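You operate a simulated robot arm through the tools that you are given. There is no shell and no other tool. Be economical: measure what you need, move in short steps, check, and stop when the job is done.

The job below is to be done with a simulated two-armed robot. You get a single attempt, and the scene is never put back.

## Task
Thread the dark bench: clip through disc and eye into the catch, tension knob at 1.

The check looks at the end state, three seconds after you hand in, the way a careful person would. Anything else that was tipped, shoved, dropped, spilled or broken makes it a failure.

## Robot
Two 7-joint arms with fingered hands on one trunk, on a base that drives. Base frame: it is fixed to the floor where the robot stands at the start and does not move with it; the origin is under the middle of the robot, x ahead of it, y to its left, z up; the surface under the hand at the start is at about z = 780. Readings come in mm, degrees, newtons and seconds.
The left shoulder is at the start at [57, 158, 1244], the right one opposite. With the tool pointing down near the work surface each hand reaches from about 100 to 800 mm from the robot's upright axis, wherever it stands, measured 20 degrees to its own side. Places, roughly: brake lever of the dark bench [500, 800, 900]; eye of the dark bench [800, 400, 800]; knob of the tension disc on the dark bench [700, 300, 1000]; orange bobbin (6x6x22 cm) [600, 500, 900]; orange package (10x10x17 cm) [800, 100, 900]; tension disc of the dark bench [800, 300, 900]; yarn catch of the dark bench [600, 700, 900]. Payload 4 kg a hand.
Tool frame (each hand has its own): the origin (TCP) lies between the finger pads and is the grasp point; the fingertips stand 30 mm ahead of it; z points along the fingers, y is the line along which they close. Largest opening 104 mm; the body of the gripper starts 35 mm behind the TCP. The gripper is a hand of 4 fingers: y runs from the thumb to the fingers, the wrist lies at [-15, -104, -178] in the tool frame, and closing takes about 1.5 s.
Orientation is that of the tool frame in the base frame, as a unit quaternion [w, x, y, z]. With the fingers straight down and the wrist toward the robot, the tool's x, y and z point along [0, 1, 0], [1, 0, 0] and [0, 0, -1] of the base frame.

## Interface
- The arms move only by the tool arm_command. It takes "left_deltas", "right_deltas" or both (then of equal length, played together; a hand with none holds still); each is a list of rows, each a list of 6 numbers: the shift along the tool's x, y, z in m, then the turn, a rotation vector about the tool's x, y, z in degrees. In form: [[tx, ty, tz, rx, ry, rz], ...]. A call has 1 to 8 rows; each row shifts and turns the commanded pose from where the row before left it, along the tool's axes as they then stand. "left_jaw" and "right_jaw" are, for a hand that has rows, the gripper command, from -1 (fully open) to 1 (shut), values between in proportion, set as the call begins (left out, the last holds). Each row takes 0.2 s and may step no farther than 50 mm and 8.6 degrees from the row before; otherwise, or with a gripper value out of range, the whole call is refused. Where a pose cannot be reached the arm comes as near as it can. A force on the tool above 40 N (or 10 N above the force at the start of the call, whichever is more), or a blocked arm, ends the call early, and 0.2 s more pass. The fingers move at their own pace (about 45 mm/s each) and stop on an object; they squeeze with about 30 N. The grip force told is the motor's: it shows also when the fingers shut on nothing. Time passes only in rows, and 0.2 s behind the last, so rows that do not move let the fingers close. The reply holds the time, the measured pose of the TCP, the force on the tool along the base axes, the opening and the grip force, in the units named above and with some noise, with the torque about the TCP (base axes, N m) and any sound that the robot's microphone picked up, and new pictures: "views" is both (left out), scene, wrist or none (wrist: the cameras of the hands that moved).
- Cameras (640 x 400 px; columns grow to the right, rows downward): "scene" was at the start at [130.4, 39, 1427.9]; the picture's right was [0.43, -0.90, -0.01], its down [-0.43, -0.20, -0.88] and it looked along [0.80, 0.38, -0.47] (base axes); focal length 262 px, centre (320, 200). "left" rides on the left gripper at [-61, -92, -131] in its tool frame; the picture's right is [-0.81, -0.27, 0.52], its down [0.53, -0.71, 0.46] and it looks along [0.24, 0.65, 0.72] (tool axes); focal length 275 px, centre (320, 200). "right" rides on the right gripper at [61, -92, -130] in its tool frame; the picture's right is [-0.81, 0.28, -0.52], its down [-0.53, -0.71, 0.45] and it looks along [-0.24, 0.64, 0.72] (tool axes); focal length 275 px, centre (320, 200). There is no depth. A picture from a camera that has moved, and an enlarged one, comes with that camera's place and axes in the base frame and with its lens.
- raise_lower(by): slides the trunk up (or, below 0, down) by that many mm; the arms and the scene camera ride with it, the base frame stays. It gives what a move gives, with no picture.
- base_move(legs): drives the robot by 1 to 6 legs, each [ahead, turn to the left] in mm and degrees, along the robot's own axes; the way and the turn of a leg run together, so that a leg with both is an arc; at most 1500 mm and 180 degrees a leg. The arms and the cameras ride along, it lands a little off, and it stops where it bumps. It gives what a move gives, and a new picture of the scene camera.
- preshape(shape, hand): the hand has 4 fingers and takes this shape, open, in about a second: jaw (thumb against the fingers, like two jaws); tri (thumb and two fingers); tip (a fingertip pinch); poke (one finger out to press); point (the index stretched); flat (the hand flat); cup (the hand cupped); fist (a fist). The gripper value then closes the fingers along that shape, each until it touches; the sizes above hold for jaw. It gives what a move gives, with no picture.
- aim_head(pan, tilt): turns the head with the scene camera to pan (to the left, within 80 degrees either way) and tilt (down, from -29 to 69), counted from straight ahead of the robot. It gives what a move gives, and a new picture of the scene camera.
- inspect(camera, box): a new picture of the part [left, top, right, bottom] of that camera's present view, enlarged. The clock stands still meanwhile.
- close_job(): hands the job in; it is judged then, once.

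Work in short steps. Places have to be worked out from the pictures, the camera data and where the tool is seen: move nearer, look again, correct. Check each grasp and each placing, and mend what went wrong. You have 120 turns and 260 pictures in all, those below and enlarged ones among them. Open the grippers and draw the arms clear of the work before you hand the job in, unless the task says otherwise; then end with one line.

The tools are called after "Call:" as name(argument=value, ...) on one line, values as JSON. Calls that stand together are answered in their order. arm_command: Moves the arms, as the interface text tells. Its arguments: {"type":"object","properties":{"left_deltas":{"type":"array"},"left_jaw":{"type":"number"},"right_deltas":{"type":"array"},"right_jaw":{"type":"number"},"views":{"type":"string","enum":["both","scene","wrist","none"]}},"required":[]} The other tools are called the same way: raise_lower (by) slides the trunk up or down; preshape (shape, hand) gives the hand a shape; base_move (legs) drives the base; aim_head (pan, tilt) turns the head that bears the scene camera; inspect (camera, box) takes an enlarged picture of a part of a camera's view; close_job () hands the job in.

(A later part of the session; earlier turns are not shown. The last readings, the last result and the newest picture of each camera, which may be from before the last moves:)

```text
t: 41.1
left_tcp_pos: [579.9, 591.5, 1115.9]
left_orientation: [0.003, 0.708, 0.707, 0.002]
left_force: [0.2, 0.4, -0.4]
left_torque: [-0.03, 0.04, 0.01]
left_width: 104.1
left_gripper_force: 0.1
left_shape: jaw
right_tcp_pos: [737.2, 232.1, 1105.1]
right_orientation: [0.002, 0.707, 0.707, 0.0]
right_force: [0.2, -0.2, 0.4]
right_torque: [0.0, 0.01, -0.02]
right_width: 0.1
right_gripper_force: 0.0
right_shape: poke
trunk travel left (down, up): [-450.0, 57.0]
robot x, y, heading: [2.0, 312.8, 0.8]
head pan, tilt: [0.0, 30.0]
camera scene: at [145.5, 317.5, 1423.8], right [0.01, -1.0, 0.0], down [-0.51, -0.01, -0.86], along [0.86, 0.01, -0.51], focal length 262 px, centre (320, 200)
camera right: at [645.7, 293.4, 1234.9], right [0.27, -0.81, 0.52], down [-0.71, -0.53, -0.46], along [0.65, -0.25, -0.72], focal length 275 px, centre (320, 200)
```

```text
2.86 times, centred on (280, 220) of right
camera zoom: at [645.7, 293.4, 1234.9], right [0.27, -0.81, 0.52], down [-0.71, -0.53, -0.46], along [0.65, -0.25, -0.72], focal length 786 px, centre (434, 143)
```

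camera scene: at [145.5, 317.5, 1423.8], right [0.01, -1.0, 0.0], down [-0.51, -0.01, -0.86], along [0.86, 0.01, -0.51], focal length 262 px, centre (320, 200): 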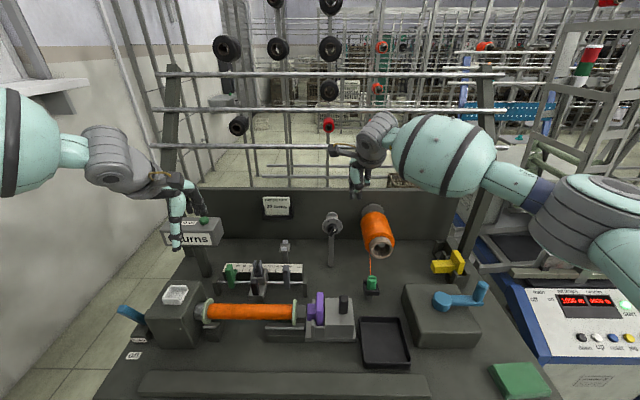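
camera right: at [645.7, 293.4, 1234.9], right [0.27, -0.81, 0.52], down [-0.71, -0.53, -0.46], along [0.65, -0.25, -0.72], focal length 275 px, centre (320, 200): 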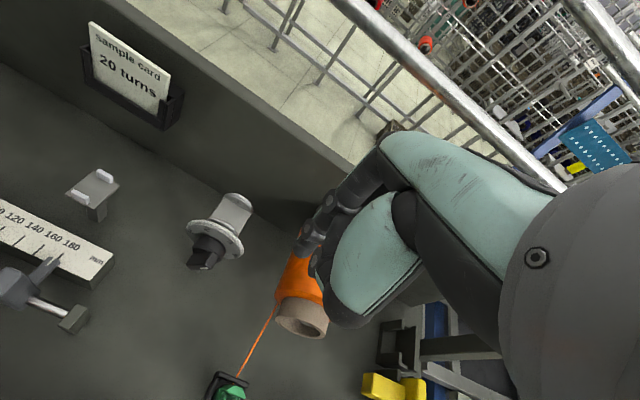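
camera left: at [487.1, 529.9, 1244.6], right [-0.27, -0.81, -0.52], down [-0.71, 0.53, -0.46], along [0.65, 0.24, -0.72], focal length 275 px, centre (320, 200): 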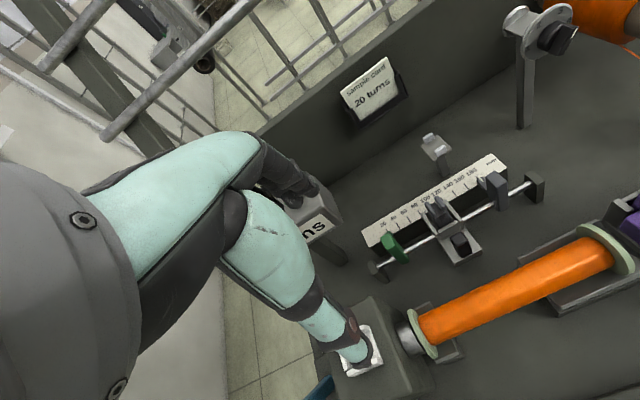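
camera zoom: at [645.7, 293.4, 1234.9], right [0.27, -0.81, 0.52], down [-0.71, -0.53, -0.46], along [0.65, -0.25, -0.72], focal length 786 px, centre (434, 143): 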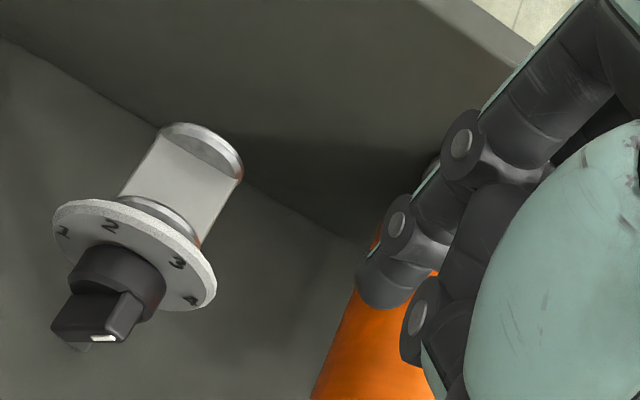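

Two close fingertips are visible; the leading one is at about TCP+(0,+6,-30). Lower it beside the knob, on the right of the bar.

Call:
arm_command(right_deltas=[[0.004, 0.0015, 0.0343, 0, 0, 0], [0.004, 0.0015, 0.0343, 0, 0, 0], [0.004, 0.002, 0.0343, 0, 0, 0], [0, 0, 0, 0, 0, 0]])

Call:
inspect(camera="scene", box=[290, 170, 400, 260])

Call:
inspect(camera="right", box=[200, 150, 360, 290])

```text
t: 42.1
left_tcp_pos: [577.4, 590.7, 1116.7]
left_orientation: [0.002, 0.708, 0.707, 0.003]
left_force: [-0.4, -0.3, -0.3]
left_torque: [-0.01, -0.01, 0.0]
left_width: 103.9
left_gripper_force: 0.1
left_shape: jaw
right_tcp_pos: [740.5, 242.8, 1000.8]
right_orientation: [0.002, 0.707, 0.707, 0.001]
right_force: [0.6, -0.3, -1.1]
right_torque: [0.0, 0.01, 0.02]
right_width: 0.0
right_gripper_force: 0.2
right_shape: poke
trunk travel left (down, up): [-450.0, 57.0]
robot x, y, heading: [3.9, 316.5, 1.2]
head pan, tilt: [0.0, 30.0]
camera scene: at [143.3, 315.9, 1424.0], right [0.01, -1.0, 0.0], down [-0.51, -0.01, -0.86], along [0.86, 0.01, -0.51], focal length 262 px, centre (320, 200)
camera right: at [649.4, 303.8, 1132.3], right [0.27, -0.81, 0.52], down [-0.71, -0.53, -0.46], along [0.65, -0.24, -0.72], focal length 275 px, centre (320, 200)
```

scene: 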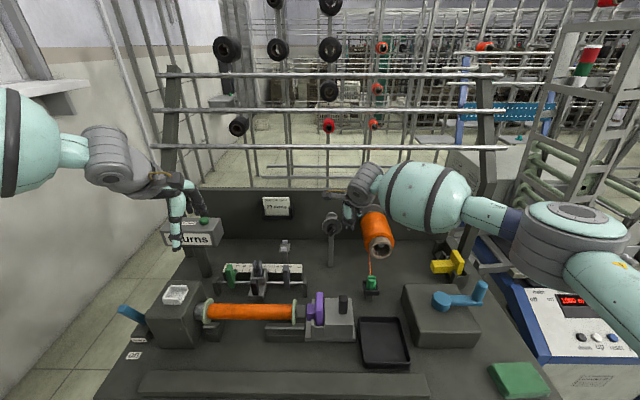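
right: 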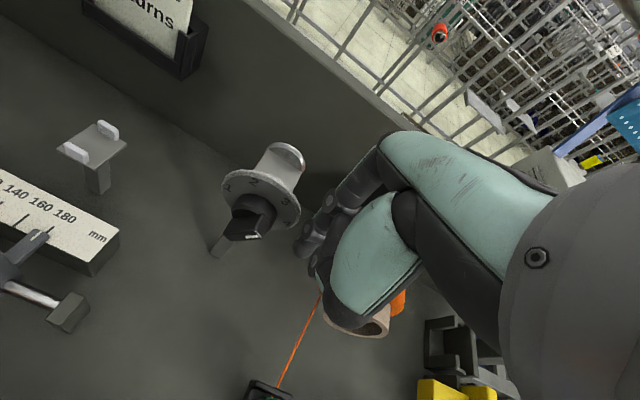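

```text
4.44 times, centred on (345, 215) of scene
camera zoom: at [143.3, 315.9, 1424.0], right [0.01, -1.0, 0.0], down [-0.51, -0.01, -0.86], along [0.86, 0.01, -0.51], focal length 1163 px, centre (209, 133)
```

zoom: 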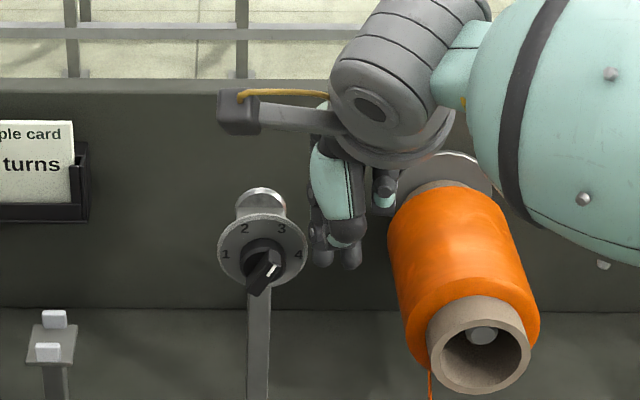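

```text
2.86 times, centred on (280, 220) of right
camera zoom: at [649.4, 303.8, 1132.3], right [0.27, -0.81, 0.52], down [-0.71, -0.53, -0.46], along [0.65, -0.24, -0.72], focal length 786 px, centre (434, 143)
```

zoom: 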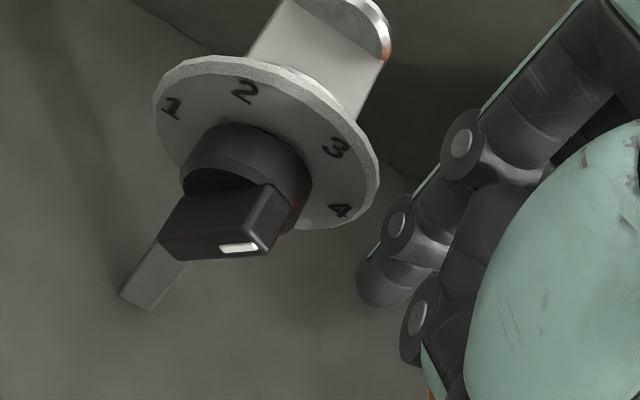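

Clear view: the mark points at 3 and the fingertip is right of the bar. Push left (+y) about 33 mm in small steps.

Call:
arm_command(right_deltas=[[0.009, 0, 0, 0, 0, 0], [0.008, 0, 0, 0, 0, 0], [0.008, 0, 0, 0, 0, 0], [0.008, 0, 0, 0, 0, 0], [0, 0, 0, 0, 0, 0]], views="none")

Call:
inspect(camera="right", box=[200, 150, 360, 290])

Call:
inspect(camera="scene", box=[290, 190, 380, 260])

```text
t: 43.3
left_tcp_pos: [576.8, 589.7, 1119.1]
left_orientation: [0.005, 0.708, 0.706, 0.003]
left_force: [0.1, 0.9, 0.1]
left_torque: [0.01, -0.01, 0.0]
left_width: 104.1
left_gripper_force: 0.0
left_shape: jaw
right_tcp_pos: [739.1, 274.6, 1001.7]
right_orientation: [0.001, 0.707, 0.707, 0.001]
right_force: [-6.9, -5.4, 9.5]
right_torque: [-0.08, 0.1, 0.0]
right_width: 0.1
right_gripper_force: 0.1
right_shape: poke
trunk travel left (down, up): [-450.0, 57.0]
robot x, y, heading: [5.8, 312.0, 0.8]
head pan, tilt: [0.0, 30.0]
```

```text
2.86 times, centred on (280, 220) of right
camera zoom: at [647.7, 335.0, 1133.8], right [0.27, -0.81, 0.52], down [-0.71, -0.53, -0.46], along [0.65, -0.24, -0.72], focal length 786 px, centre (434, 143)
```

zoom: 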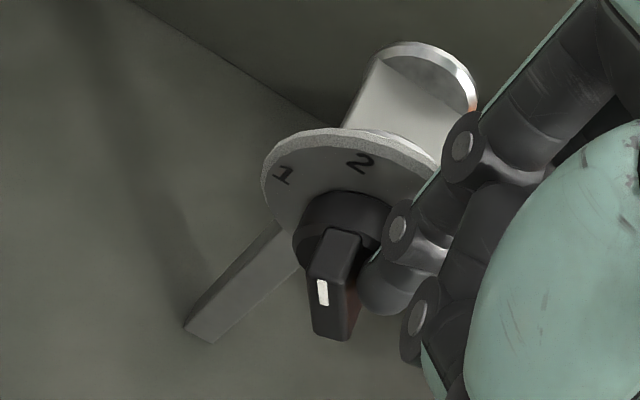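

```text
5.71 times, centred on (335, 225) of scene
camera zoom: at [141.0, 314.6, 1424.3], right [0.01, -1.0, 0.0], down [-0.51, -0.01, -0.86], along [0.86, 0.01, -0.51], focal length 1496 px, centre (234, 57)
```

zoom: 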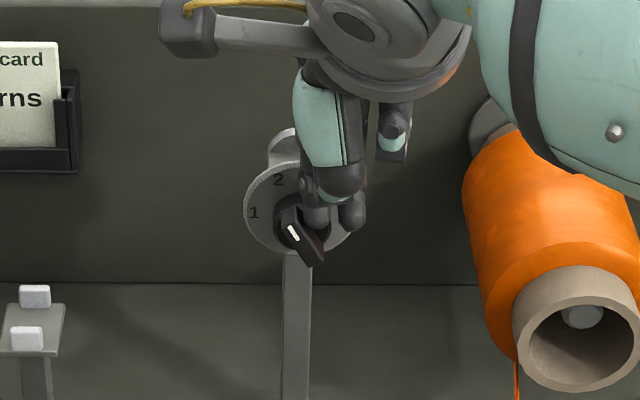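

The knob now points at 2. Raise, shift left over the bar's upper-left end, and press down.

Call:
arm_command(right_deltas=[[-0.003, 0, -0.022, 0, 0, 0], [0.011, 0.001, 0, 0, 0, 0], [0.011, 0.001, 0, 0, 0, 0], [0, 0, 0.01, 0, 0, 0], [0, 0, 0.007, 0, 0, 0], [0, 0, 0.005, 0, 0, 0], [0, 0, 0, 0, 0, 0]], views="none")

Call:
inspect(camera="right", box=[200, 150, 360, 290])

Call:
inspect(camera="scene", box=[290, 190, 380, 260])

```text
t: 44.9
left_tcp_pos: [576.3, 590.6, 1117.3]
left_orientation: [0.004, 0.708, 0.706, 0.004]
left_force: [0.1, 0.6, -0.3]
left_torque: [0.0, 0.01, 0.03]
left_width: 104.1
left_gripper_force: 0.1
left_shape: jaw
right_tcp_pos: [741.4, 295.4, 1002.8]
right_orientation: [0.0, 0.706, 0.708, 0.003]
right_force: [-5.4, 6.6, 11.9]
right_torque: [0.21, -0.17, -0.05]
right_width: 0.3
right_gripper_force: 0.0
right_shape: poke
trunk travel left (down, up): [-450.0, 57.0]
robot x, y, heading: [2.8, 308.3, 0.7]
head pan, tilt: [0.0, 30.0]
```

```text
2.86 times, centred on (280, 220) of right
camera zoom: at [649.5, 356.3, 1133.9], right [0.27, -0.81, 0.52], down [-0.71, -0.53, -0.46], along [0.65, -0.24, -0.72], focal length 786 px, centre (434, 143)
```

zoom: 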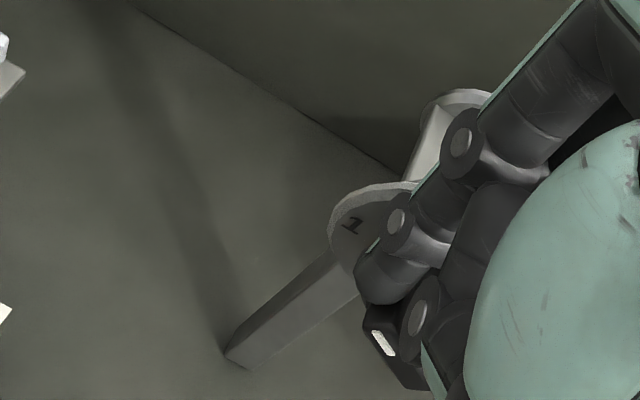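

```text
5.71 times, centred on (335, 225) of scene
camera zoom: at [140.5, 316.7, 1424.3], right [0.01, -1.0, 0.0], down [-0.51, -0.01, -0.86], along [0.86, 0.01, -0.51], focal length 1496 px, centre (234, 57)
```

zoom: 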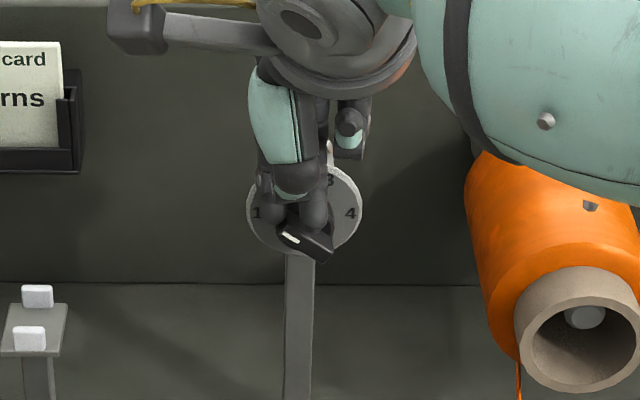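

The bar is now at about 155°. Press down a few mm more.

Call:
arm_command(right_deltas=[[0, 0, 0.003, 0, 0, 0], [0.001, 0, 0.003, 0, 0, 0], [0, 0, 0, 0, 0, 0]], views="none")

Call:
inspect(camera="scene", box=[305, 200, 365, 250])

```text
t: 45.7
left_tcp_pos: [575.8, 592.2, 1118.2]
left_orientation: [0.005, 0.708, 0.706, 0.003]
left_force: [-0.6, 0.7, -0.3]
left_torque: [0.04, -0.01, 0.01]
left_width: 103.9
left_gripper_force: 0.0
left_shape: jaw
right_tcp_pos: [741.3, 296.9, 997.5]
right_orientation: [0.002, 0.707, 0.707, 0.004]
right_force: [-6.6, 11.5, 23.6]
right_torque: [0.32, -0.5, -0.12]
right_width: 0.1
right_gripper_force: 0.1
right_shape: poke
trunk travel left (down, up): [-450.0, 57.0]
robot x, y, heading: [6.4, 312.7, 0.7]
head pan, tilt: [0.0, 30.0]
```

```text
8.00 times, centred on (335, 225) of scene
camera zoom: at [138.4, 318.1, 1424.6], right [0.01, -1.0, 0.0], down [-0.51, -0.01, -0.86], along [0.86, 0.01, -0.51], focal length 2094 px, centre (200, 0)
```

zoom: 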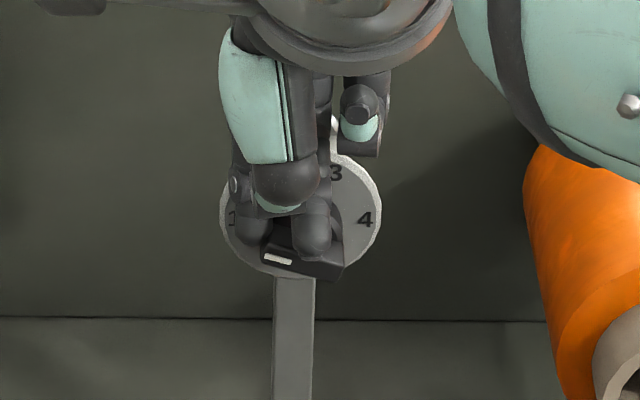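

It is nearly horizontal; force has risen. I lift off and look at the true angle.

Call:
arm_command(right_deltas=[[0, 0, -0.03, 0, 0, 0], [-0.03, 0, -0.02, 0, 0, 0], [-0.04, 0, 0, 0, 0, 0], [0, 0, 0, 0, 0, 0]], views="none")

Call:
inspect(camera="scene", box=[310, 200, 360, 250])

Call:
inspect(camera="right", box=[160, 140, 300, 260])

```text
t: 46.7
left_tcp_pos: [580.3, 590.9, 1116.2]
left_orientation: [0.003, 0.707, 0.707, 0.003]
left_force: [0.2, 0.5, 0.1]
left_torque: [-0.02, 0.0, 0.04]
left_width: 104.0
left_gripper_force: 0.1
left_shape: jaw
right_tcp_pos: [743.7, 224.5, 1042.3]
right_orientation: [0.0, 0.707, 0.707, 0.0]
right_force: [0.0, 0.9, 0.0]
right_torque: [0.02, 0.02, 0.02]
right_width: 0.0
right_gripper_force: 0.1
right_shape: poke
trunk travel left (down, up): [-450.0, 57.0]
robot x, y, heading: [3.6, 314.0, 0.7]
head pan, tilt: [0.0, 30.0]
```

```text
8.00 times, centred on (335, 225) of scene
camera zoom: at [145.3, 316.5, 1423.8], right [0.01, -1.0, 0.0], down [-0.51, -0.01, -0.86], along [0.86, 0.01, -0.51], focal length 2094 px, centre (200, 0)
```

zoom: 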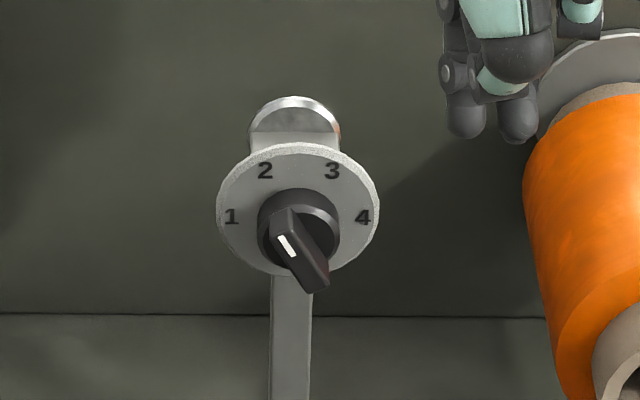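

```text
3.33 times, centred on (230, 200) of right
camera zoom: at [652.6, 285.6, 1174.5], right [0.27, -0.81, 0.52], down [-0.71, -0.53, -0.46], along [0.64, -0.24, -0.72], focal length 918 px, centre (620, 200)
```

zoom: 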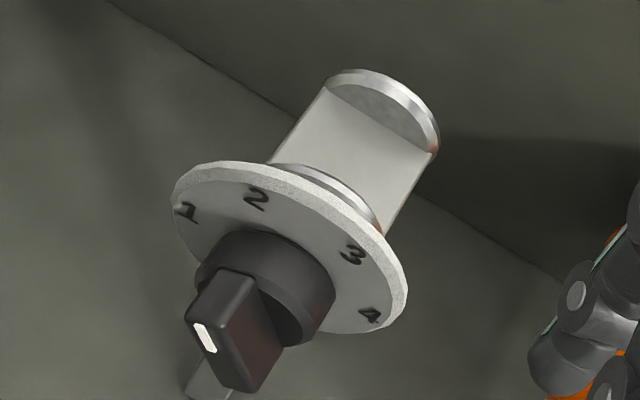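

The knob sprang back to 2, so it has detents. I'll press again, further left on the bar for more leverage and slightly nearer the robot to avoid the hub.

Call:
arm_command(right_deltas=[[0.037, -0.0035, 0, 0, 0, 0], [0.037, -0.0035, 0, 0, 0, 0], [0, 0, 0.02, 0, 0, 0], [0, 0, 0.016, 0, 0, 0], [0, 0, 0.006, 0, 0, 0], [0, 0, 0.004, 0, 0, 0], [0, 0, 0, 0, 0, 0]], views="none")

Call:
inspect(camera="scene", box=[310, 200, 360, 250])

Call:
inspect(camera="right", box=[200, 150, 360, 290])

```text
t: 48.3
left_tcp_pos: [576.5, 591.0, 1119.4]
left_orientation: [0.004, 0.707, 0.707, 0.004]
left_force: [-0.5, 0.7, 0.5]
left_torque: [0.01, -0.01, 0.05]
left_width: 104.1
left_gripper_force: 0.1
left_shape: jaw
right_tcp_pos: [734.0, 297.9, 1002.7]
right_orientation: [0.002, 0.707, 0.707, 0.003]
right_force: [-5.2, 1.5, 14.9]
right_torque: [-0.05, 0.01, -0.03]
right_width: 0.0
right_gripper_force: 0.1
right_shape: poke
trunk travel left (down, up): [-450.0, 57.0]
robot x, y, heading: [-0.2, 311.2, 1.0]
head pan, tilt: [0.0, 30.0]
```

```text
8.00 times, centred on (335, 225) of scene
camera zoom: at [140.3, 316.3, 1424.4], right [0.01, -1.0, 0.0], down [-0.51, -0.01, -0.86], along [0.86, 0.01, -0.51], focal length 2094 px, centre (200, 0)
```

zoom: 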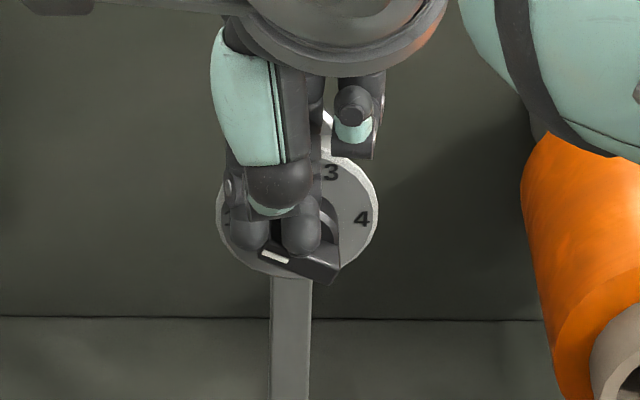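

```text
2.86 times, centred on (280, 220) of right
camera zoom: at [642.2, 358.8, 1132.6], right [0.27, -0.81, 0.52], down [-0.71, -0.53, -0.46], along [0.65, -0.24, -0.72], focal length 786 px, centre (434, 143)
```

zoom: 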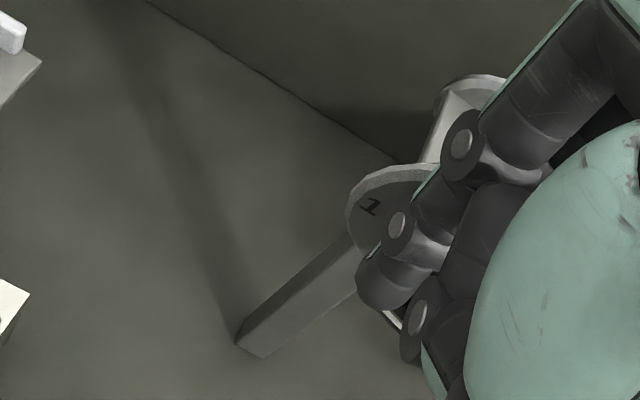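

The second finger is over the bar's centre, limiting it. Slide left while pressing so both are on the left half, then press further.

Call:
arm_command(right_deltas=[[0.006, 0, 0.001, 0, 0, 0], [0.006, 0, 0.002, 0, 0, 0], [0, 0, 0.003, 0, 0, 0], [0, 0, 0.003, 0, 0, 0], [0, 0, 0, 0, 0, 0]], views="none")

Call:
inspect(camera="scene", box=[310, 200, 360, 250])

```text
t: 49.5
left_tcp_pos: [574.4, 589.7, 1120.2]
left_orientation: [0.005, 0.707, 0.707, 0.005]
left_force: [-0.2, -0.5, 0.2]
left_torque: [0.01, 0.02, 0.02]
left_width: 104.0
left_gripper_force: 0.1
left_shape: jaw
right_tcp_pos: [733.8, 310.1, 997.0]
right_orientation: [0.003, 0.707, 0.707, 0.005]
right_force: [-1.6, -2.6, 35.1]
right_torque: [-0.52, 0.08, -0.02]
right_width: 0.0
right_gripper_force: 0.1
right_shape: poke
trunk travel left (down, up): [-450.0, 57.0]
robot x, y, heading: [2.1, 314.8, 0.6]
head pan, tilt: [0.0, 30.0]
```

```text
8.00 times, centred on (335, 225) of scene
camera zoom: at [137.4, 315.5, 1424.7], right [0.01, -1.0, 0.0], down [-0.51, -0.01, -0.86], along [0.86, 0.01, -0.51], focal length 2094 px, centre (200, 0)
```

zoom: 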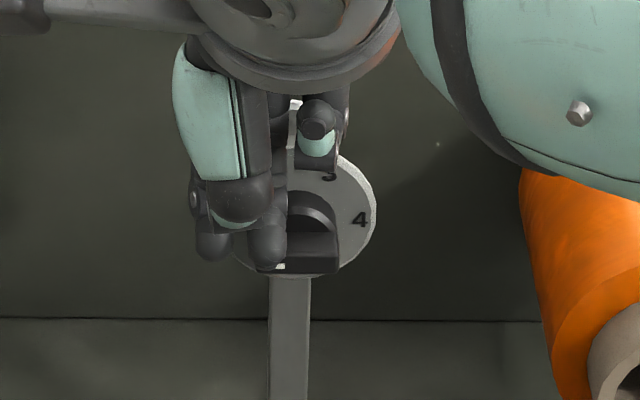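

The bar is now horizontal with 35 N. Lift straight up and check where it settles.

Call:
arm_command(right_deltas=[[0, 0, -0.01, 0, 0, 0], [0, 0, -0.03, 0, 0, 0], [-0.04, 0, -0.01, 0, 0, 0], [-0.045, 0, 0, 0, 0, 0], [0, 0, 0, 0, 0, 0]], views="none")

Call:
inspect(camera="scene", box=[310, 200, 360, 250])

Call:
inspect(camera="right", box=[160, 140, 300, 260])

```text
t: 50.7
left_tcp_pos: [580.6, 591.5, 1115.3]
left_orientation: [0.003, 0.707, 0.707, 0.002]
left_force: [0.2, -1.1, -0.3]
left_torque: [-0.02, 0.0, 0.04]
left_width: 103.8
left_gripper_force: 0.0
left_shape: jaw
right_tcp_pos: [736.2, 226.0, 1038.3]
right_orientation: [-0.001, 0.707, 0.707, 0.0]
right_force: [1.1, 0.4, 0.5]
right_torque: [-0.04, 0.02, 0.01]
right_width: 0.0
right_gripper_force: 0.0
right_shape: poke
trunk travel left (down, up): [-450.0, 57.0]
robot x, y, heading: [7.6, 313.8, 0.6]
head pan, tilt: [0.0, 30.0]
```

```text
8.00 times, centred on (335, 225) of scene
camera zoom: at [144.9, 317.6, 1423.8], right [0.01, -1.0, 0.0], down [-0.51, -0.01, -0.86], along [0.86, 0.01, -0.51], focal length 2094 px, centre (200, 0)
```

zoom: 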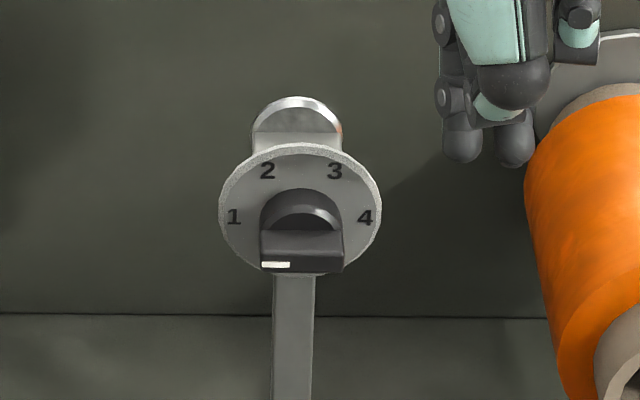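

```text
3.33 times, centred on (230, 200) of right
camera zoom: at [645.6, 288.0, 1169.2], right [0.28, -0.81, 0.52], down [-0.71, -0.53, -0.46], along [0.65, -0.24, -0.72], focal length 918 px, centre (620, 200)
```

zoom: 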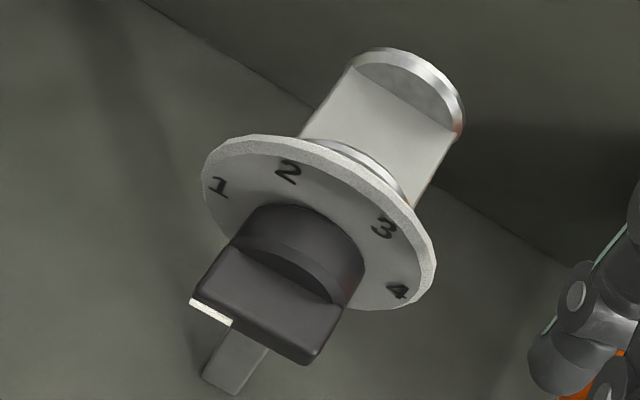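

The knob now rests at 1. I retract the right arm (up and back right) and bring the left hand toward the clip.

Call:
arm_command(right_deltas=[[-0.01, -0.01, -0.045, 0, 0, 0], [-0.03, -0.03, -0.024, 0, 0, 0], [-0.03, -0.03, -0.024, 0, 0, 0], [-0.03, -0.03, -0.024, 0, 0, 0], [-0.03, -0.03, -0.024, 0, 0, 0], [-0.03, -0.03, -0.024, 0, 0, 0], [-0.03, -0.03, -0.02, 0, 0, 0], [-0.03, -0.03, -0.02, 0, 0, 0]], left_deltas=[[0, 0, 0, 0, 0, 0], [-0.03, 0.005, 0, 0, 0, 0], [-0.03, 0.005, 0, 0, 0, 0], [-0.03, 0.005, 0, 0, 0, 0], [-0.03, 0.005, 0, 0, 0, 0], [-0.03, 0.005, 0, 0, 0, 0], [-0.03, 0.005, 0, 0, 0, 0], [-0.03, 0.005, 0, 0, 0, 0]], views="none")

Call:
arm_command(left_deltas=[[-0.045, 0, 0, 0, 0, 0], [-0.045, 0, 0, 0, 0, 0], [-0.045, 0, 0, 0, 0, 0], [-0.045, 0, 0, 0, 0, 0], [-0.02, 0.02, 0, 0, 0, 0]], views="both")

```text
t: 52.5
left_tcp_pos: [586.9, 427.1, 1125.2]
left_orientation: [0.004, 0.708, 0.706, 0.004]
left_force: [-0.2, -0.6, 0.3]
left_torque: [0.01, -0.02, -0.02]
left_width: 104.2
left_gripper_force: 0.0
left_shape: jaw
left hand out of reach, approached as far as the arm can: row 7, 8
right_tcp_pos: [513.3, 3.1, 1242.7]
right_orientation: [0.001, 0.707, 0.707, 0.0]
right_force: [-0.3, -0.1, 0.2]
right_torque: [0.02, -0.01, 0.01]
right_width: 0.0
right_gripper_force: 0.0
right_shape: poke
trunk travel left (down, up): [-450.0, 57.0]
robot x, y, heading: [5.3, 315.6, 0.9]
head pan, tilt: [0.0, 30.0]
```

```text
t: 53.7
left_tcp_pos: [549.6, 406.6, 1145.5]
left_orientation: [0.004, 0.707, 0.707, 0.003]
left_force: [0.1, -1.2, 0.6]
left_torque: [-0.03, 0.04, -0.03]
left_width: 104.2
left_gripper_force: 0.0
left_shape: jaw
left hand out of reach, approached as far as the arm can: row 1, 2, 3, 4, 5
right_tcp_pos: [516.5, 4.3, 1241.2]
right_orientation: [0.001, 0.707, 0.707, 0.001]
right_force: [0.5, 0.0, -0.3]
right_torque: [0.03, -0.01, -0.01]
right_width: 0.1
right_gripper_force: 0.0
right_shape: poke
trunk travel left (down, up): [-450.0, 57.0]
robot x, y, heading: [4.3, 313.9, 0.6]
head pan, tilt: [0.0, 30.0]
camera scene: at [143.3, 315.7, 1424.0], right [0.01, -1.0, 0.0], down [-0.51, -0.01, -0.86], along [0.86, 0.01, -0.51], focal length 262 px, centre (320, 200)
camera left: at [458.2, 344.2, 1273.5], right [-0.27, -0.81, -0.52], down [-0.71, 0.53, -0.46], along [0.65, 0.24, -0.72], focal length 275 px, centre (320, 200)
```

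scene: 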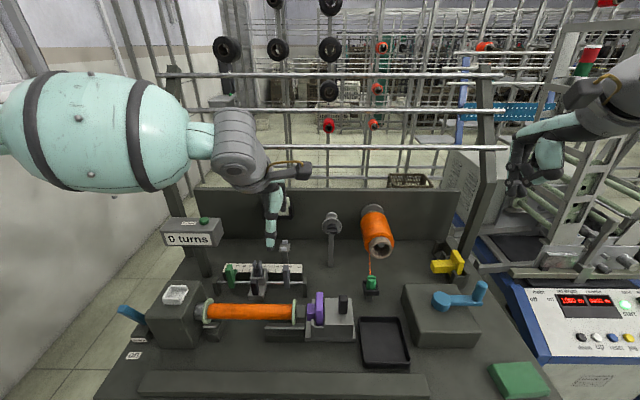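
left: 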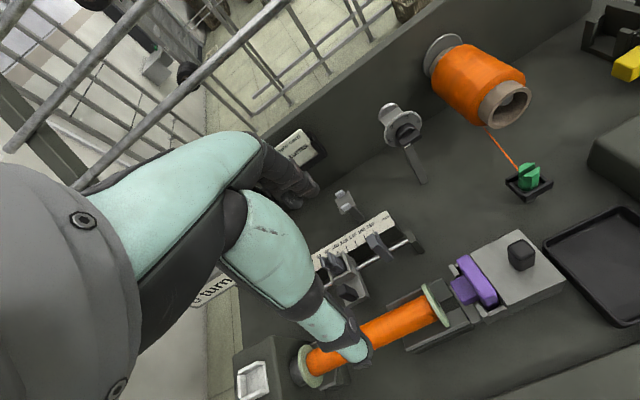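

The left hand reaches a limit toward the right in this orientation. I'll yaw it clockwise 35° so the wrist points at the left shoulder, then move on.

Call:
arm_command(left_deltas=[[0, 0, 0, 0, 0, 7], [0, 0, 0, 0, 0, 7], [0, 0, 0, 0, 0, 7], [0, 0, 0, 0, 0, 7], [0, 0, 0, 0, 0, 7]], views="none")

Call:
arm_command(left_deltas=[[-0.0154, 0.0328, 0.013, 0, 0, 0], [-0.0154, 0.0328, 0.013, 0, 0, 0], [-0.0154, 0.0328, 0.013, 0, 0, 0], [-0.0154, 0.0328, 0.013, 0, 0, 0], [-0.0154, 0.0328, 0.013, 0, 0, 0]], views="none")

```text
t: 54.9
left_tcp_pos: [551.5, 404.3, 1145.9]
left_orientation: [0.002, 0.887, 0.461, 0.003]
left_force: [-0.8, 0.0, -1.2]
left_torque: [0.0, 0.0, 0.01]
left_width: 103.9
left_gripper_force: 0.0
left_shape: jaw
right_tcp_pos: [515.8, 4.2, 1241.9]
right_orientation: [0.0, 0.707, 0.707, 0.0]
right_force: [-0.5, -0.6, -0.8]
right_torque: [-0.02, 0.02, 0.04]
right_width: 0.1
right_gripper_force: 0.1
right_shape: poke
trunk travel left (down, up): [-450.0, 57.0]
robot x, y, heading: [5.7, 316.2, 0.9]
head pan, tilt: [0.0, 30.0]
```

```text
t: 56.1
left_tcp_pos: [567.0, 373.5, 1132.1]
left_orientation: [0.002, 0.888, 0.461, 0.002]
left_force: [0.9, -0.2, 0.3]
left_torque: [-0.01, -0.03, -0.03]
left_width: 104.0
left_gripper_force: 0.1
left_shape: jaw
left hand out of reach, approached as far as the arm can: row 2, 3, 4, 5
right_tcp_pos: [517.2, 4.8, 1241.2]
right_orientation: [0.001, 0.707, 0.707, 0.001]
right_force: [0.2, 0.2, 0.3]
right_torque: [-0.05, -0.03, -0.03]
right_width: 0.1
right_gripper_force: 0.2
right_shape: poke
trunk travel left (down, up): [-450.0, 57.0]
robot x, y, heading: [6.4, 314.6, 1.0]
head pan, tilt: [0.0, 30.0]
```

Try extending forward and lower first, as the right arm managed near the midline that way, then go right.

Call:
arm_command(left_deltas=[[0.02, 0.0287, 0.02, 0, 0, -7], [0.015, 0.03, 0.02, 0, 0, -7], [0.01, 0.03, 0.02, 0, 0, -7], [0, 0.02, 0.02, 0, 0, 0], [-0.03, 0.02, 0.02, 0, 0, 0], [-0.04, 0.015, 0.0, 0, 0, 0], [-0.04, 0.015, 0, 0, 0, 0], [-0.04, 0.015, 0, 0, 0, 0]], views="scene")

```text
t: 57.9
left_tcp_pos: [579.3, 406.9, 1098.7]
left_orientation: [0.003, 0.788, 0.615, 0.003]
left_force: [0.8, 0.1, 0.9]
left_torque: [-0.02, 0.02, 0.01]
left_width: 104.3
left_gripper_force: 0.1
left_shape: jaw
left hand out of reach, approached as far as the arm can: row 1, 2, 3, 4, 5, 6, 7, 8
right_tcp_pos: [515.8, 4.3, 1241.5]
right_orientation: [0.0, 0.707, 0.707, 0.0]
right_force: [0.3, 0.1, 0.1]
right_torque: [-0.01, 0.0, 0.0]
right_width: 0.0
right_gripper_force: 0.0
right_shape: poke
trunk travel left (down, up): [-450.0, 57.0]
robot x, y, heading: [4.1, 311.9, 0.8]
head pan, tilt: [0.0, 30.0]
camera scene: at [143.3, 315.4, 1424.0], right [0.01, -1.0, 0.0], down [-0.51, -0.01, -0.86], along [0.86, 0.01, -0.51], focal length 262 px, centre (320, 200)
```

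scene: 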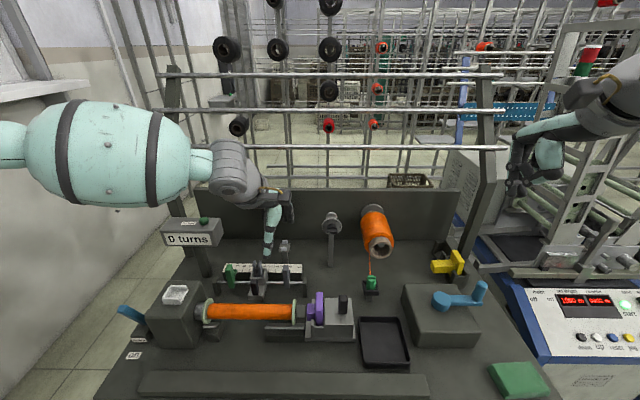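

Lower the hand to ~z 1000 here first (the wrist is quite high and close to the shoulder), then test moving right.

Call:
arm_command(left_deltas=[[0, 0, 0.033, 0, 0, 0], [0, 0, 0.033, 0, 0, 0], [0, 0, 0.033, 0, 0, 0], [-0.03, 0.01, 0, 0, 0, 0], [-0.03, 0.01, 0, 0, 0, 0], [-0.03, 0.01, 0, 0, 0, 0], [-0.03, 0.01, 0, 0, 0, 0]], views="none")

```text
t: 59.5
left_tcp_pos: [534.1, 401.7, 1056.5]
left_orientation: [0.003, 0.789, 0.615, 0.003]
left_force: [0.0, -0.1, 0.3]
left_torque: [-0.01, 0.01, -0.01]
left_width: 104.0
left_gripper_force: 0.1
left_shape: jaw
left hand out of reach, approached as far as the arm can: row 1, 2, 3, 4, 5, 6, 7
right_tcp_pos: [514.9, 4.6, 1241.5]
right_orientation: [0.0, 0.707, 0.707, 0.001]
right_force: [0.5, -0.3, -0.2]
right_torque: [-0.02, -0.01, 0.0]
right_width: 0.2
right_gripper_force: 0.1
right_shape: poke
trunk travel left (down, up): [-450.0, 57.0]
robot x, y, heading: [5.5, 313.1, 0.7]
head pan, tilt: [0.0, 30.0]
```

The left arm is at a joint boundary. Turning the base clockwise 30° brings the clip into the left arm's comfortable sector; first retract the left hand to a free pose.

Call:
arm_command(left_deltas=[[0.03, -0.01, -0.03, 0, 0, -3], [0.03, -0.01, -0.03, 0, 0, -3], [0.03, -0.01, -0.03, 0, 0, -3], [0.03, -0.01, -0.01, 0, 0, -3], [0, 0, 0, 0, 0, 0]], views="none")

Call:
base_move(legs=[[0, -30]])

```text
t: 60.7
left_tcp_pos: [514.2, 526.6, 1155.9]
left_orientation: [0.002, 0.72, 0.694, 0.003]
left_force: [-0.2, -0.6, -0.8]
left_torque: [0.01, -0.06, 0.01]
left_width: 103.8
left_gripper_force: 0.1
left_shape: jaw
right_tcp_pos: [517.1, 3.8, 1241.3]
right_orientation: [0.001, 0.707, 0.707, 0.0]
right_force: [-0.3, 0.2, 0.6]
right_torque: [-0.01, 0.02, 0.01]
right_width: 0.1
right_gripper_force: 0.1
right_shape: poke
trunk travel left (down, up): [-450.0, 57.0]
robot x, y, heading: [7.8, 312.6, 0.8]
head pan, tilt: [0.0, 30.0]
```

```text
t: 62.9
left_tcp_pos: [538.6, 254.3, 1157.4]
left_orientation: [0.004, 0.874, 0.487, 0.003]
left_force: [-0.2, -0.3, -1.2]
left_torque: [0.0, -0.01, 0.0]
left_width: 104.1
left_gripper_force: 0.0
left_shape: jaw
right_tcp_pos: [282.0, -200.5, 1242.7]
right_orientation: [0.001, 0.865, 0.501, 0.001]
right_force: [-0.1, 0.3, 0.2]
right_torque: [0.03, 0.0, -0.02]
right_width: 0.0
right_gripper_force: 0.0
right_shape: poke
trunk travel left (down, up): [-450.0, 57.0]
robot x, y, heading: [-7.8, 327.1, -27.5]
head pan, tilt: [0.0, 30.0]
stopped in leg 1: the robot was blocked; the commanded pose is now the measured one
camera scene: at [119.8, 255.2, 1423.5], right [-0.46, -0.89, 0.0], down [-0.46, 0.24, -0.86], along [0.76, -0.4, -0.51], focal length 262 px, centre (320, 200)
```

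scene: 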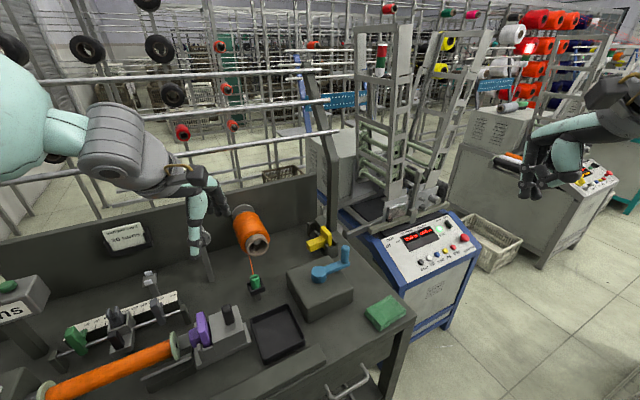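

Blocked at −27.5°, which is enough. Now move the left hand above the clip.

Call:
arm_command(left_deltas=[[-0.001, 0.027, 0.02, 0, 0, 0], [-0.001, 0.027, 0.02, 0, 0, 0], [-0.001, 0.027, 0.025, 0, 0, 0], [-0.001, 0.027, 0.025, 0, 0, 0], [-0.001, 0.027, 0.025, 0, 0, 0], [0, 0, 0, 0, 0, 0]])

Call:
inspect(camera="left", box=[280, 140, 480, 300])

Call:
inspect(camera="scene", box=[150, 180, 310, 310])

```text
t: 64.3
left_tcp_pos: [645.9, 181.3, 1050.2]
left_orientation: [0.008, 0.873, 0.487, 0.004]
left_force: [-0.2, 0.2, 0.5]
left_torque: [0.02, -0.02, 0.03]
left_width: 104.1
left_gripper_force: 0.0
left_shape: jaw
right_tcp_pos: [276.9, -197.2, 1246.5]
right_orientation: [0.005, 0.864, 0.503, 0.003]
right_force: [0.5, 0.3, 0.5]
right_torque: [0.02, -0.05, 0.0]
right_width: 0.0
right_gripper_force: 0.0
right_shape: poke
trunk travel left (down, up): [-450.0, 57.0]
robot x, y, heading: [-4.8, 323.9, -27.3]
head pan, tilt: [0.0, 30.0]
camera scene: at [114.4, 257.8, 1424.3], right [-0.46, -0.89, 0.0], down [-0.45, 0.24, -0.86], along [0.76, -0.4, -0.51], focal length 262 px, centre (320, 200)
camera left: at [535.5, 177.9, 1176.9], right [-0.65, -0.55, -0.52], down [-0.32, 0.82, -0.47], along [0.69, -0.14, -0.71], focal length 275 px, centre (320, 200)
```

scene: 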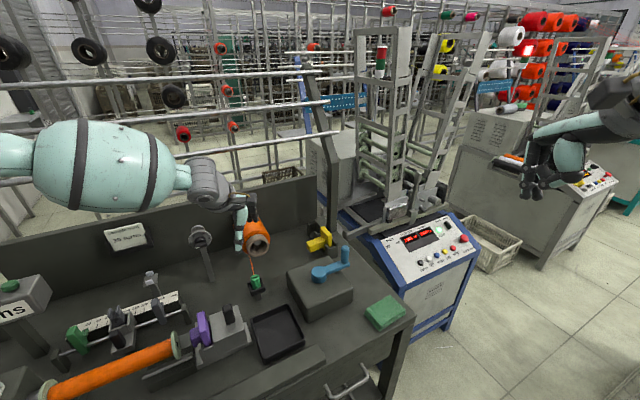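
left: 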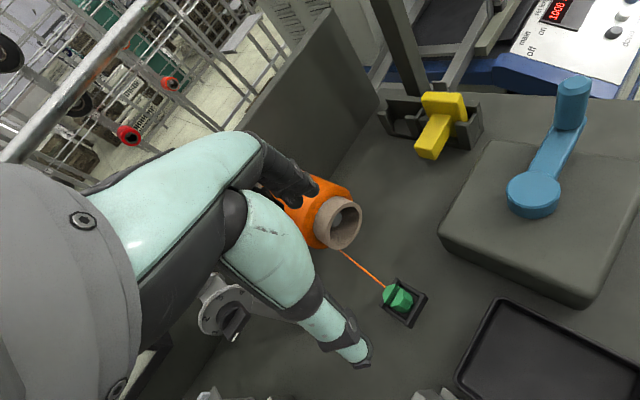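

```text
2.50 times, centred on (380, 220) of left
camera zoom: at [535.5, 177.9, 1176.9], right [-0.65, -0.55, -0.52], down [-0.32, 0.82, -0.47], along [0.69, -0.14, -0.71], focal length 688 px, centre (170, 150)
```

zoom: 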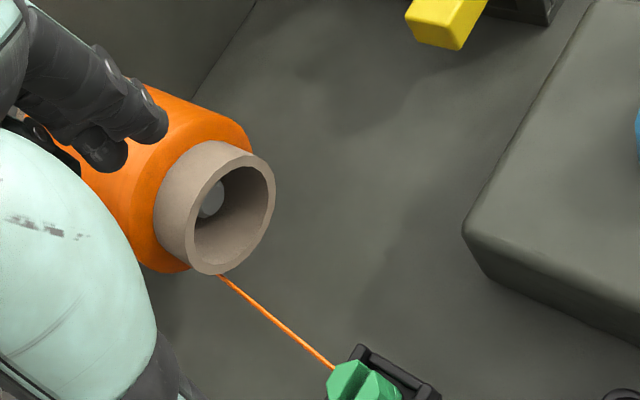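

```text
3.08 times, centred on (230, 245) of scene
camera zoom: at [114.4, 257.8, 1424.3], right [-0.46, -0.89, 0.0], down [-0.45, 0.24, -0.86], along [0.76, -0.4, -0.51], focal length 805 px, centre (597, 62)
```

zoom: 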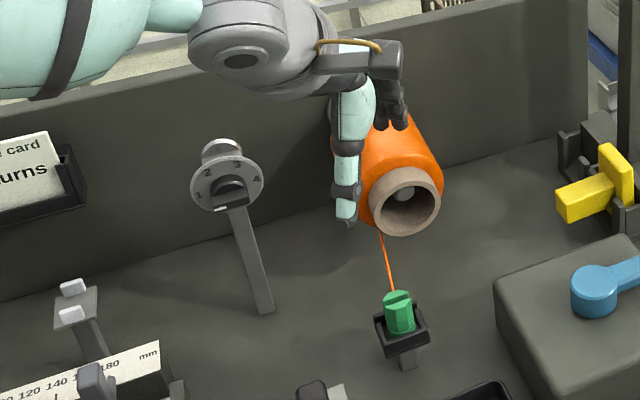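

The left hand reaches well here. The clip is at about (657,178,849). Narrow the jaw to ~70 mm and descend to above the clip to check alignment.

Call:
arm_command(left_deltas=[[0.003, 0.011, 0.02, 0, 0, 0], [0, 0, 0.04, 0, 0, 0], [0, 0, 0.04, 0, 0, 0], [0, 0, 0.03, 0, 0, 0], [0, 0, 0, 0, 0, 0]], left_jaw=-0.3, views="wrist")

Call:
inspect(camera="scene", box=[200, 210, 300, 310])

Call:
inspect(camera="left", box=[240, 140, 440, 300])

```text
t: 65.5
left_tcp_pos: [638.8, 232.6, 959.6]
left_orientation: [0.007, 0.874, 0.486, 0.003]
left_force: [0.6, 0.2, -0.2]
left_torque: [0.02, 0.01, 0.03]
left_width: 68.1
left_gripper_force: 0.0
left_shape: jaw
left hand out of reach, approached as far as the arm can: row 1, 2, 3, 4
right_tcp_pos: [276.6, -197.6, 1245.7]
right_orientation: [0.004, 0.864, 0.503, 0.002]
right_force: [0.0, 0.4, 0.0]
right_torque: [-0.01, 0.03, 0.06]
right_width: 0.1
right_gripper_force: 0.1
right_shape: poke
trunk travel left (down, up): [-450.0, 57.0]
robot x, y, heading: [-6.1, 322.2, -27.4]
head pan, tilt: [0.0, 30.0]
camera left: at [528.2, 230.2, 1086.6], right [-0.65, -0.55, -0.52], down [-0.32, 0.82, -0.47], along [0.69, -0.14, -0.71], focal length 275 px, centre (320, 200)
```

left: 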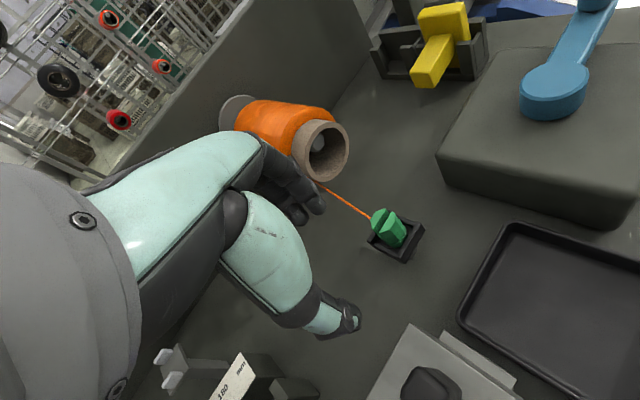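

```text
4.00 times, centred on (250, 260) of scene
camera zoom: at [115.6, 257.0, 1424.1], right [-0.46, -0.89, 0.0], down [-0.45, 0.24, -0.86], along [0.76, -0.4, -0.51], focal length 1047 px, centre (600, -40)
```

zoom: 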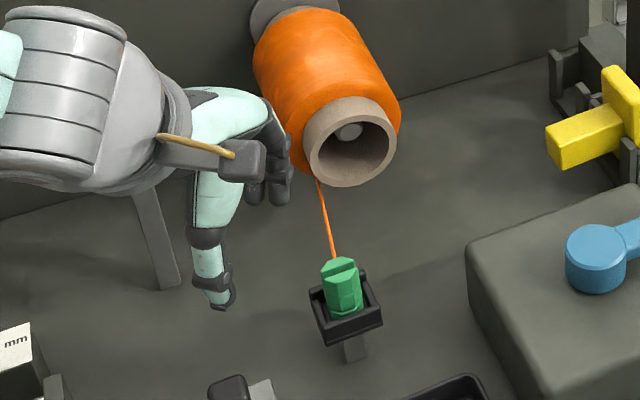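

```text
2.50 times, centred on (340, 220) of left
camera zoom: at [528.2, 230.2, 1086.6], right [-0.65, -0.55, -0.52], down [-0.32, 0.82, -0.47], along [0.69, -0.14, -0.71], focal length 688 px, centre (270, 150)
```

zoom: 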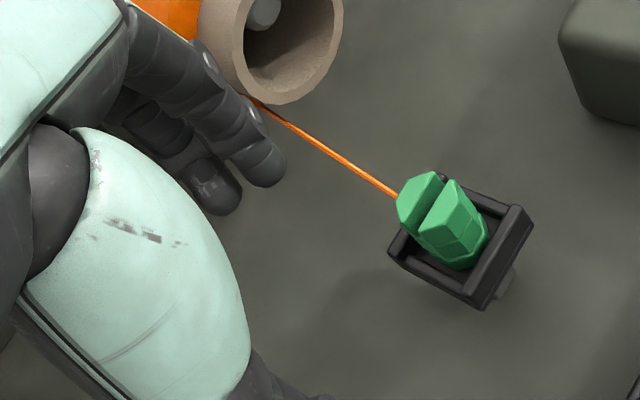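

The arm's elbow posture limits it lower down. The right arm did better when it came from high and close in, so I'll retract the left hand up and back, then approach the clip again along that line.

Call:
arm_command(left_deltas=[[0.0072, -0.018, -0.0455, 0, 0, 0], [0.0072, -0.018, -0.0455, 0, 0, 0], [0.0072, -0.018, -0.0455, 0, 0, 0], [0.0072, -0.018, -0.0455, 0, 0, 0], [0.0072, -0.018, -0.0455, 0, 0, 0], [0.0072, -0.018, -0.0455, 0, 0, 0], [0.0072, -0.018, -0.0455, 0, 0, 0], [0.0072, -0.018, -0.0455, 0, 0, 0]], views="none")

Call:
arm_command(left_deltas=[[-0.012, 0.023, 0.034, 0, 0, 0], [-0.012, 0.023, 0.034, 0, 0, 0], [-0.012, 0.023, 0.034, 0, 0, 0], [-0.012, 0.023, 0.034, 0, 0, 0], [-0.012, 0.023, 0.034, 0, 0, 0], [-0.012, 0.023, 0.034, 0, 0, 0], [-0.012, 0.023, 0.034, 0, 0, 0], [-0.012, 0.023, 0.034, 0, 0, 0]], views="scene")

```text
t: 67.3
left_tcp_pos: [542.4, 363.6, 1319.9]
left_orientation: [0.006, 0.874, 0.486, 0.003]
left_force: [-0.7, -0.1, 0.0]
left_torque: [-0.01, 0.02, 0.02]
left_width: 67.8
left_gripper_force: 0.1
left_shape: jaw
right_tcp_pos: [277.2, -197.9, 1245.8]
right_orientation: [0.004, 0.865, 0.502, 0.003]
right_force: [0.2, 0.7, 0.1]
right_torque: [0.0, -0.01, -0.04]
right_width: 0.0
right_gripper_force: 0.0
right_shape: poke
trunk travel left (down, up): [-450.0, 57.0]
robot x, y, heading: [-5.1, 322.5, -27.6]
head pan, tilt: [0.0, 30.0]
```

```text
t: 69.1
left_tcp_pos: [651.6, 178.8, 1053.4]
left_orientation: [0.007, 0.874, 0.487, 0.004]
left_force: [0.6, -0.1, 0.4]
left_torque: [0.0, 0.01, -0.02]
left_width: 68.0
left_gripper_force: 0.0
left_shape: jaw
right_tcp_pos: [278.7, -198.8, 1244.6]
right_orientation: [0.003, 0.864, 0.503, 0.001]
right_force: [-0.2, -1.1, -0.1]
right_torque: [0.01, 0.01, 0.04]
right_width: 0.0
right_gripper_force: 0.0
right_shape: poke
trunk travel left (down, up): [-450.0, 57.0]
robot x, y, heading: [-5.1, 322.7, -27.5]
head pan, tilt: [0.0, 30.0]
camera scene: at [117.4, 256.1, 1423.8], right [-0.46, -0.89, 0.0], down [-0.45, 0.24, -0.86], along [0.76, -0.4, -0.51], focal length 262 px, centre (320, 200)
```

scene: 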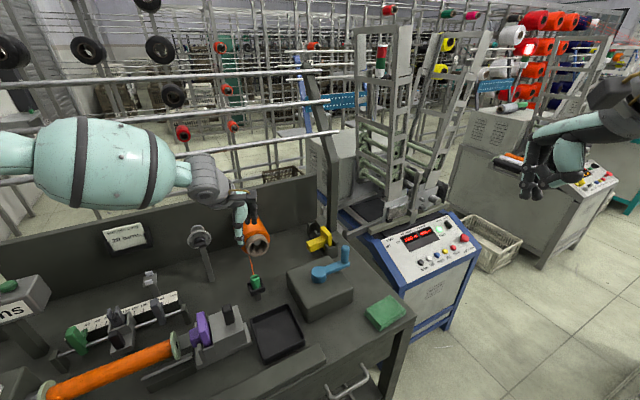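

Same spot reached; test descending in small steps with some clockwise yaw added.

Call:
arm_command(left_deltas=[[0, 0, 0, 0, 0, 8], [0, 0, 0, 0, 0, 8], [0, 0, 0, 0, 0, 8], [0, 0, 0.02, 0, 0, 0], [0, 0, 0.02, 0, 0, 0], [0, 0, 0.02, 0, 0, 0], [0, 0, 0.02, 0, 0, 0]], views="none")

```text
t: 70.7
left_tcp_pos: [643.7, 199.3, 987.7]
left_orientation: [0.005, 0.956, 0.294, 0.005]
left_force: [-0.6, 0.0, 0.7]
left_torque: [0.0, -0.01, -0.01]
left_width: 68.1
left_gripper_force: 0.1
left_shape: jaw
left hand out of reach, approached as far as the arm can: row 5, 6, 7
right_tcp_pos: [276.7, -198.3, 1245.4]
right_orientation: [0.003, 0.864, 0.504, 0.002]
right_force: [-0.2, -1.0, 0.2]
right_torque: [0.03, -0.01, 0.01]
right_width: 0.0
right_gripper_force: 0.1
right_shape: poke
trunk travel left (down, up): [-450.0, 57.0]
robot x, y, heading: [-5.7, 321.6, -27.5]
head pan, tilt: [0.0, 30.0]
```

Yaw helps a little. Now tilt the fingers slightly toward the right (about the closing axis), which relieves the wrist, and test again.

Call:
arm_command(left_deltas=[[0, 0, 0, 0, -8, 0], [0, 0, 0, 0, -8, 0], [-0.01, 0, 0.02, 0, 0, 0], [-0.01, 0, 0.02, 0, 0, 0], [-0.01, 0, 0.02, 0, 0, 0], [0, 0, 0.02, 0, 0, 0]], views="none")

```text
t: 72.1
left_tcp_pos: [578.2, 205.6, 949.5]
left_orientation: [0.047, 0.947, 0.291, -0.128]
left_force: [-0.2, 0.3, 0.3]
left_torque: [-0.02, 0.01, 0.01]
left_width: 67.9
left_gripper_force: 0.0
left_shape: jaw
left hand out of reach, approached as far as the arm can: row 2, 3, 4, 5, 6
right_tcp_pos: [276.8, -197.5, 1246.4]
right_orientation: [0.004, 0.864, 0.503, 0.002]
right_force: [0.0, 0.6, -0.7]
right_torque: [-0.01, -0.01, -0.01]
right_width: 0.1
right_gripper_force: 0.0
right_shape: poke
trunk travel left (down, up): [-450.0, 57.0]
robot x, y, heading: [-6.6, 324.1, -27.7]
head pan, tilt: [0.0, 30.0]
```

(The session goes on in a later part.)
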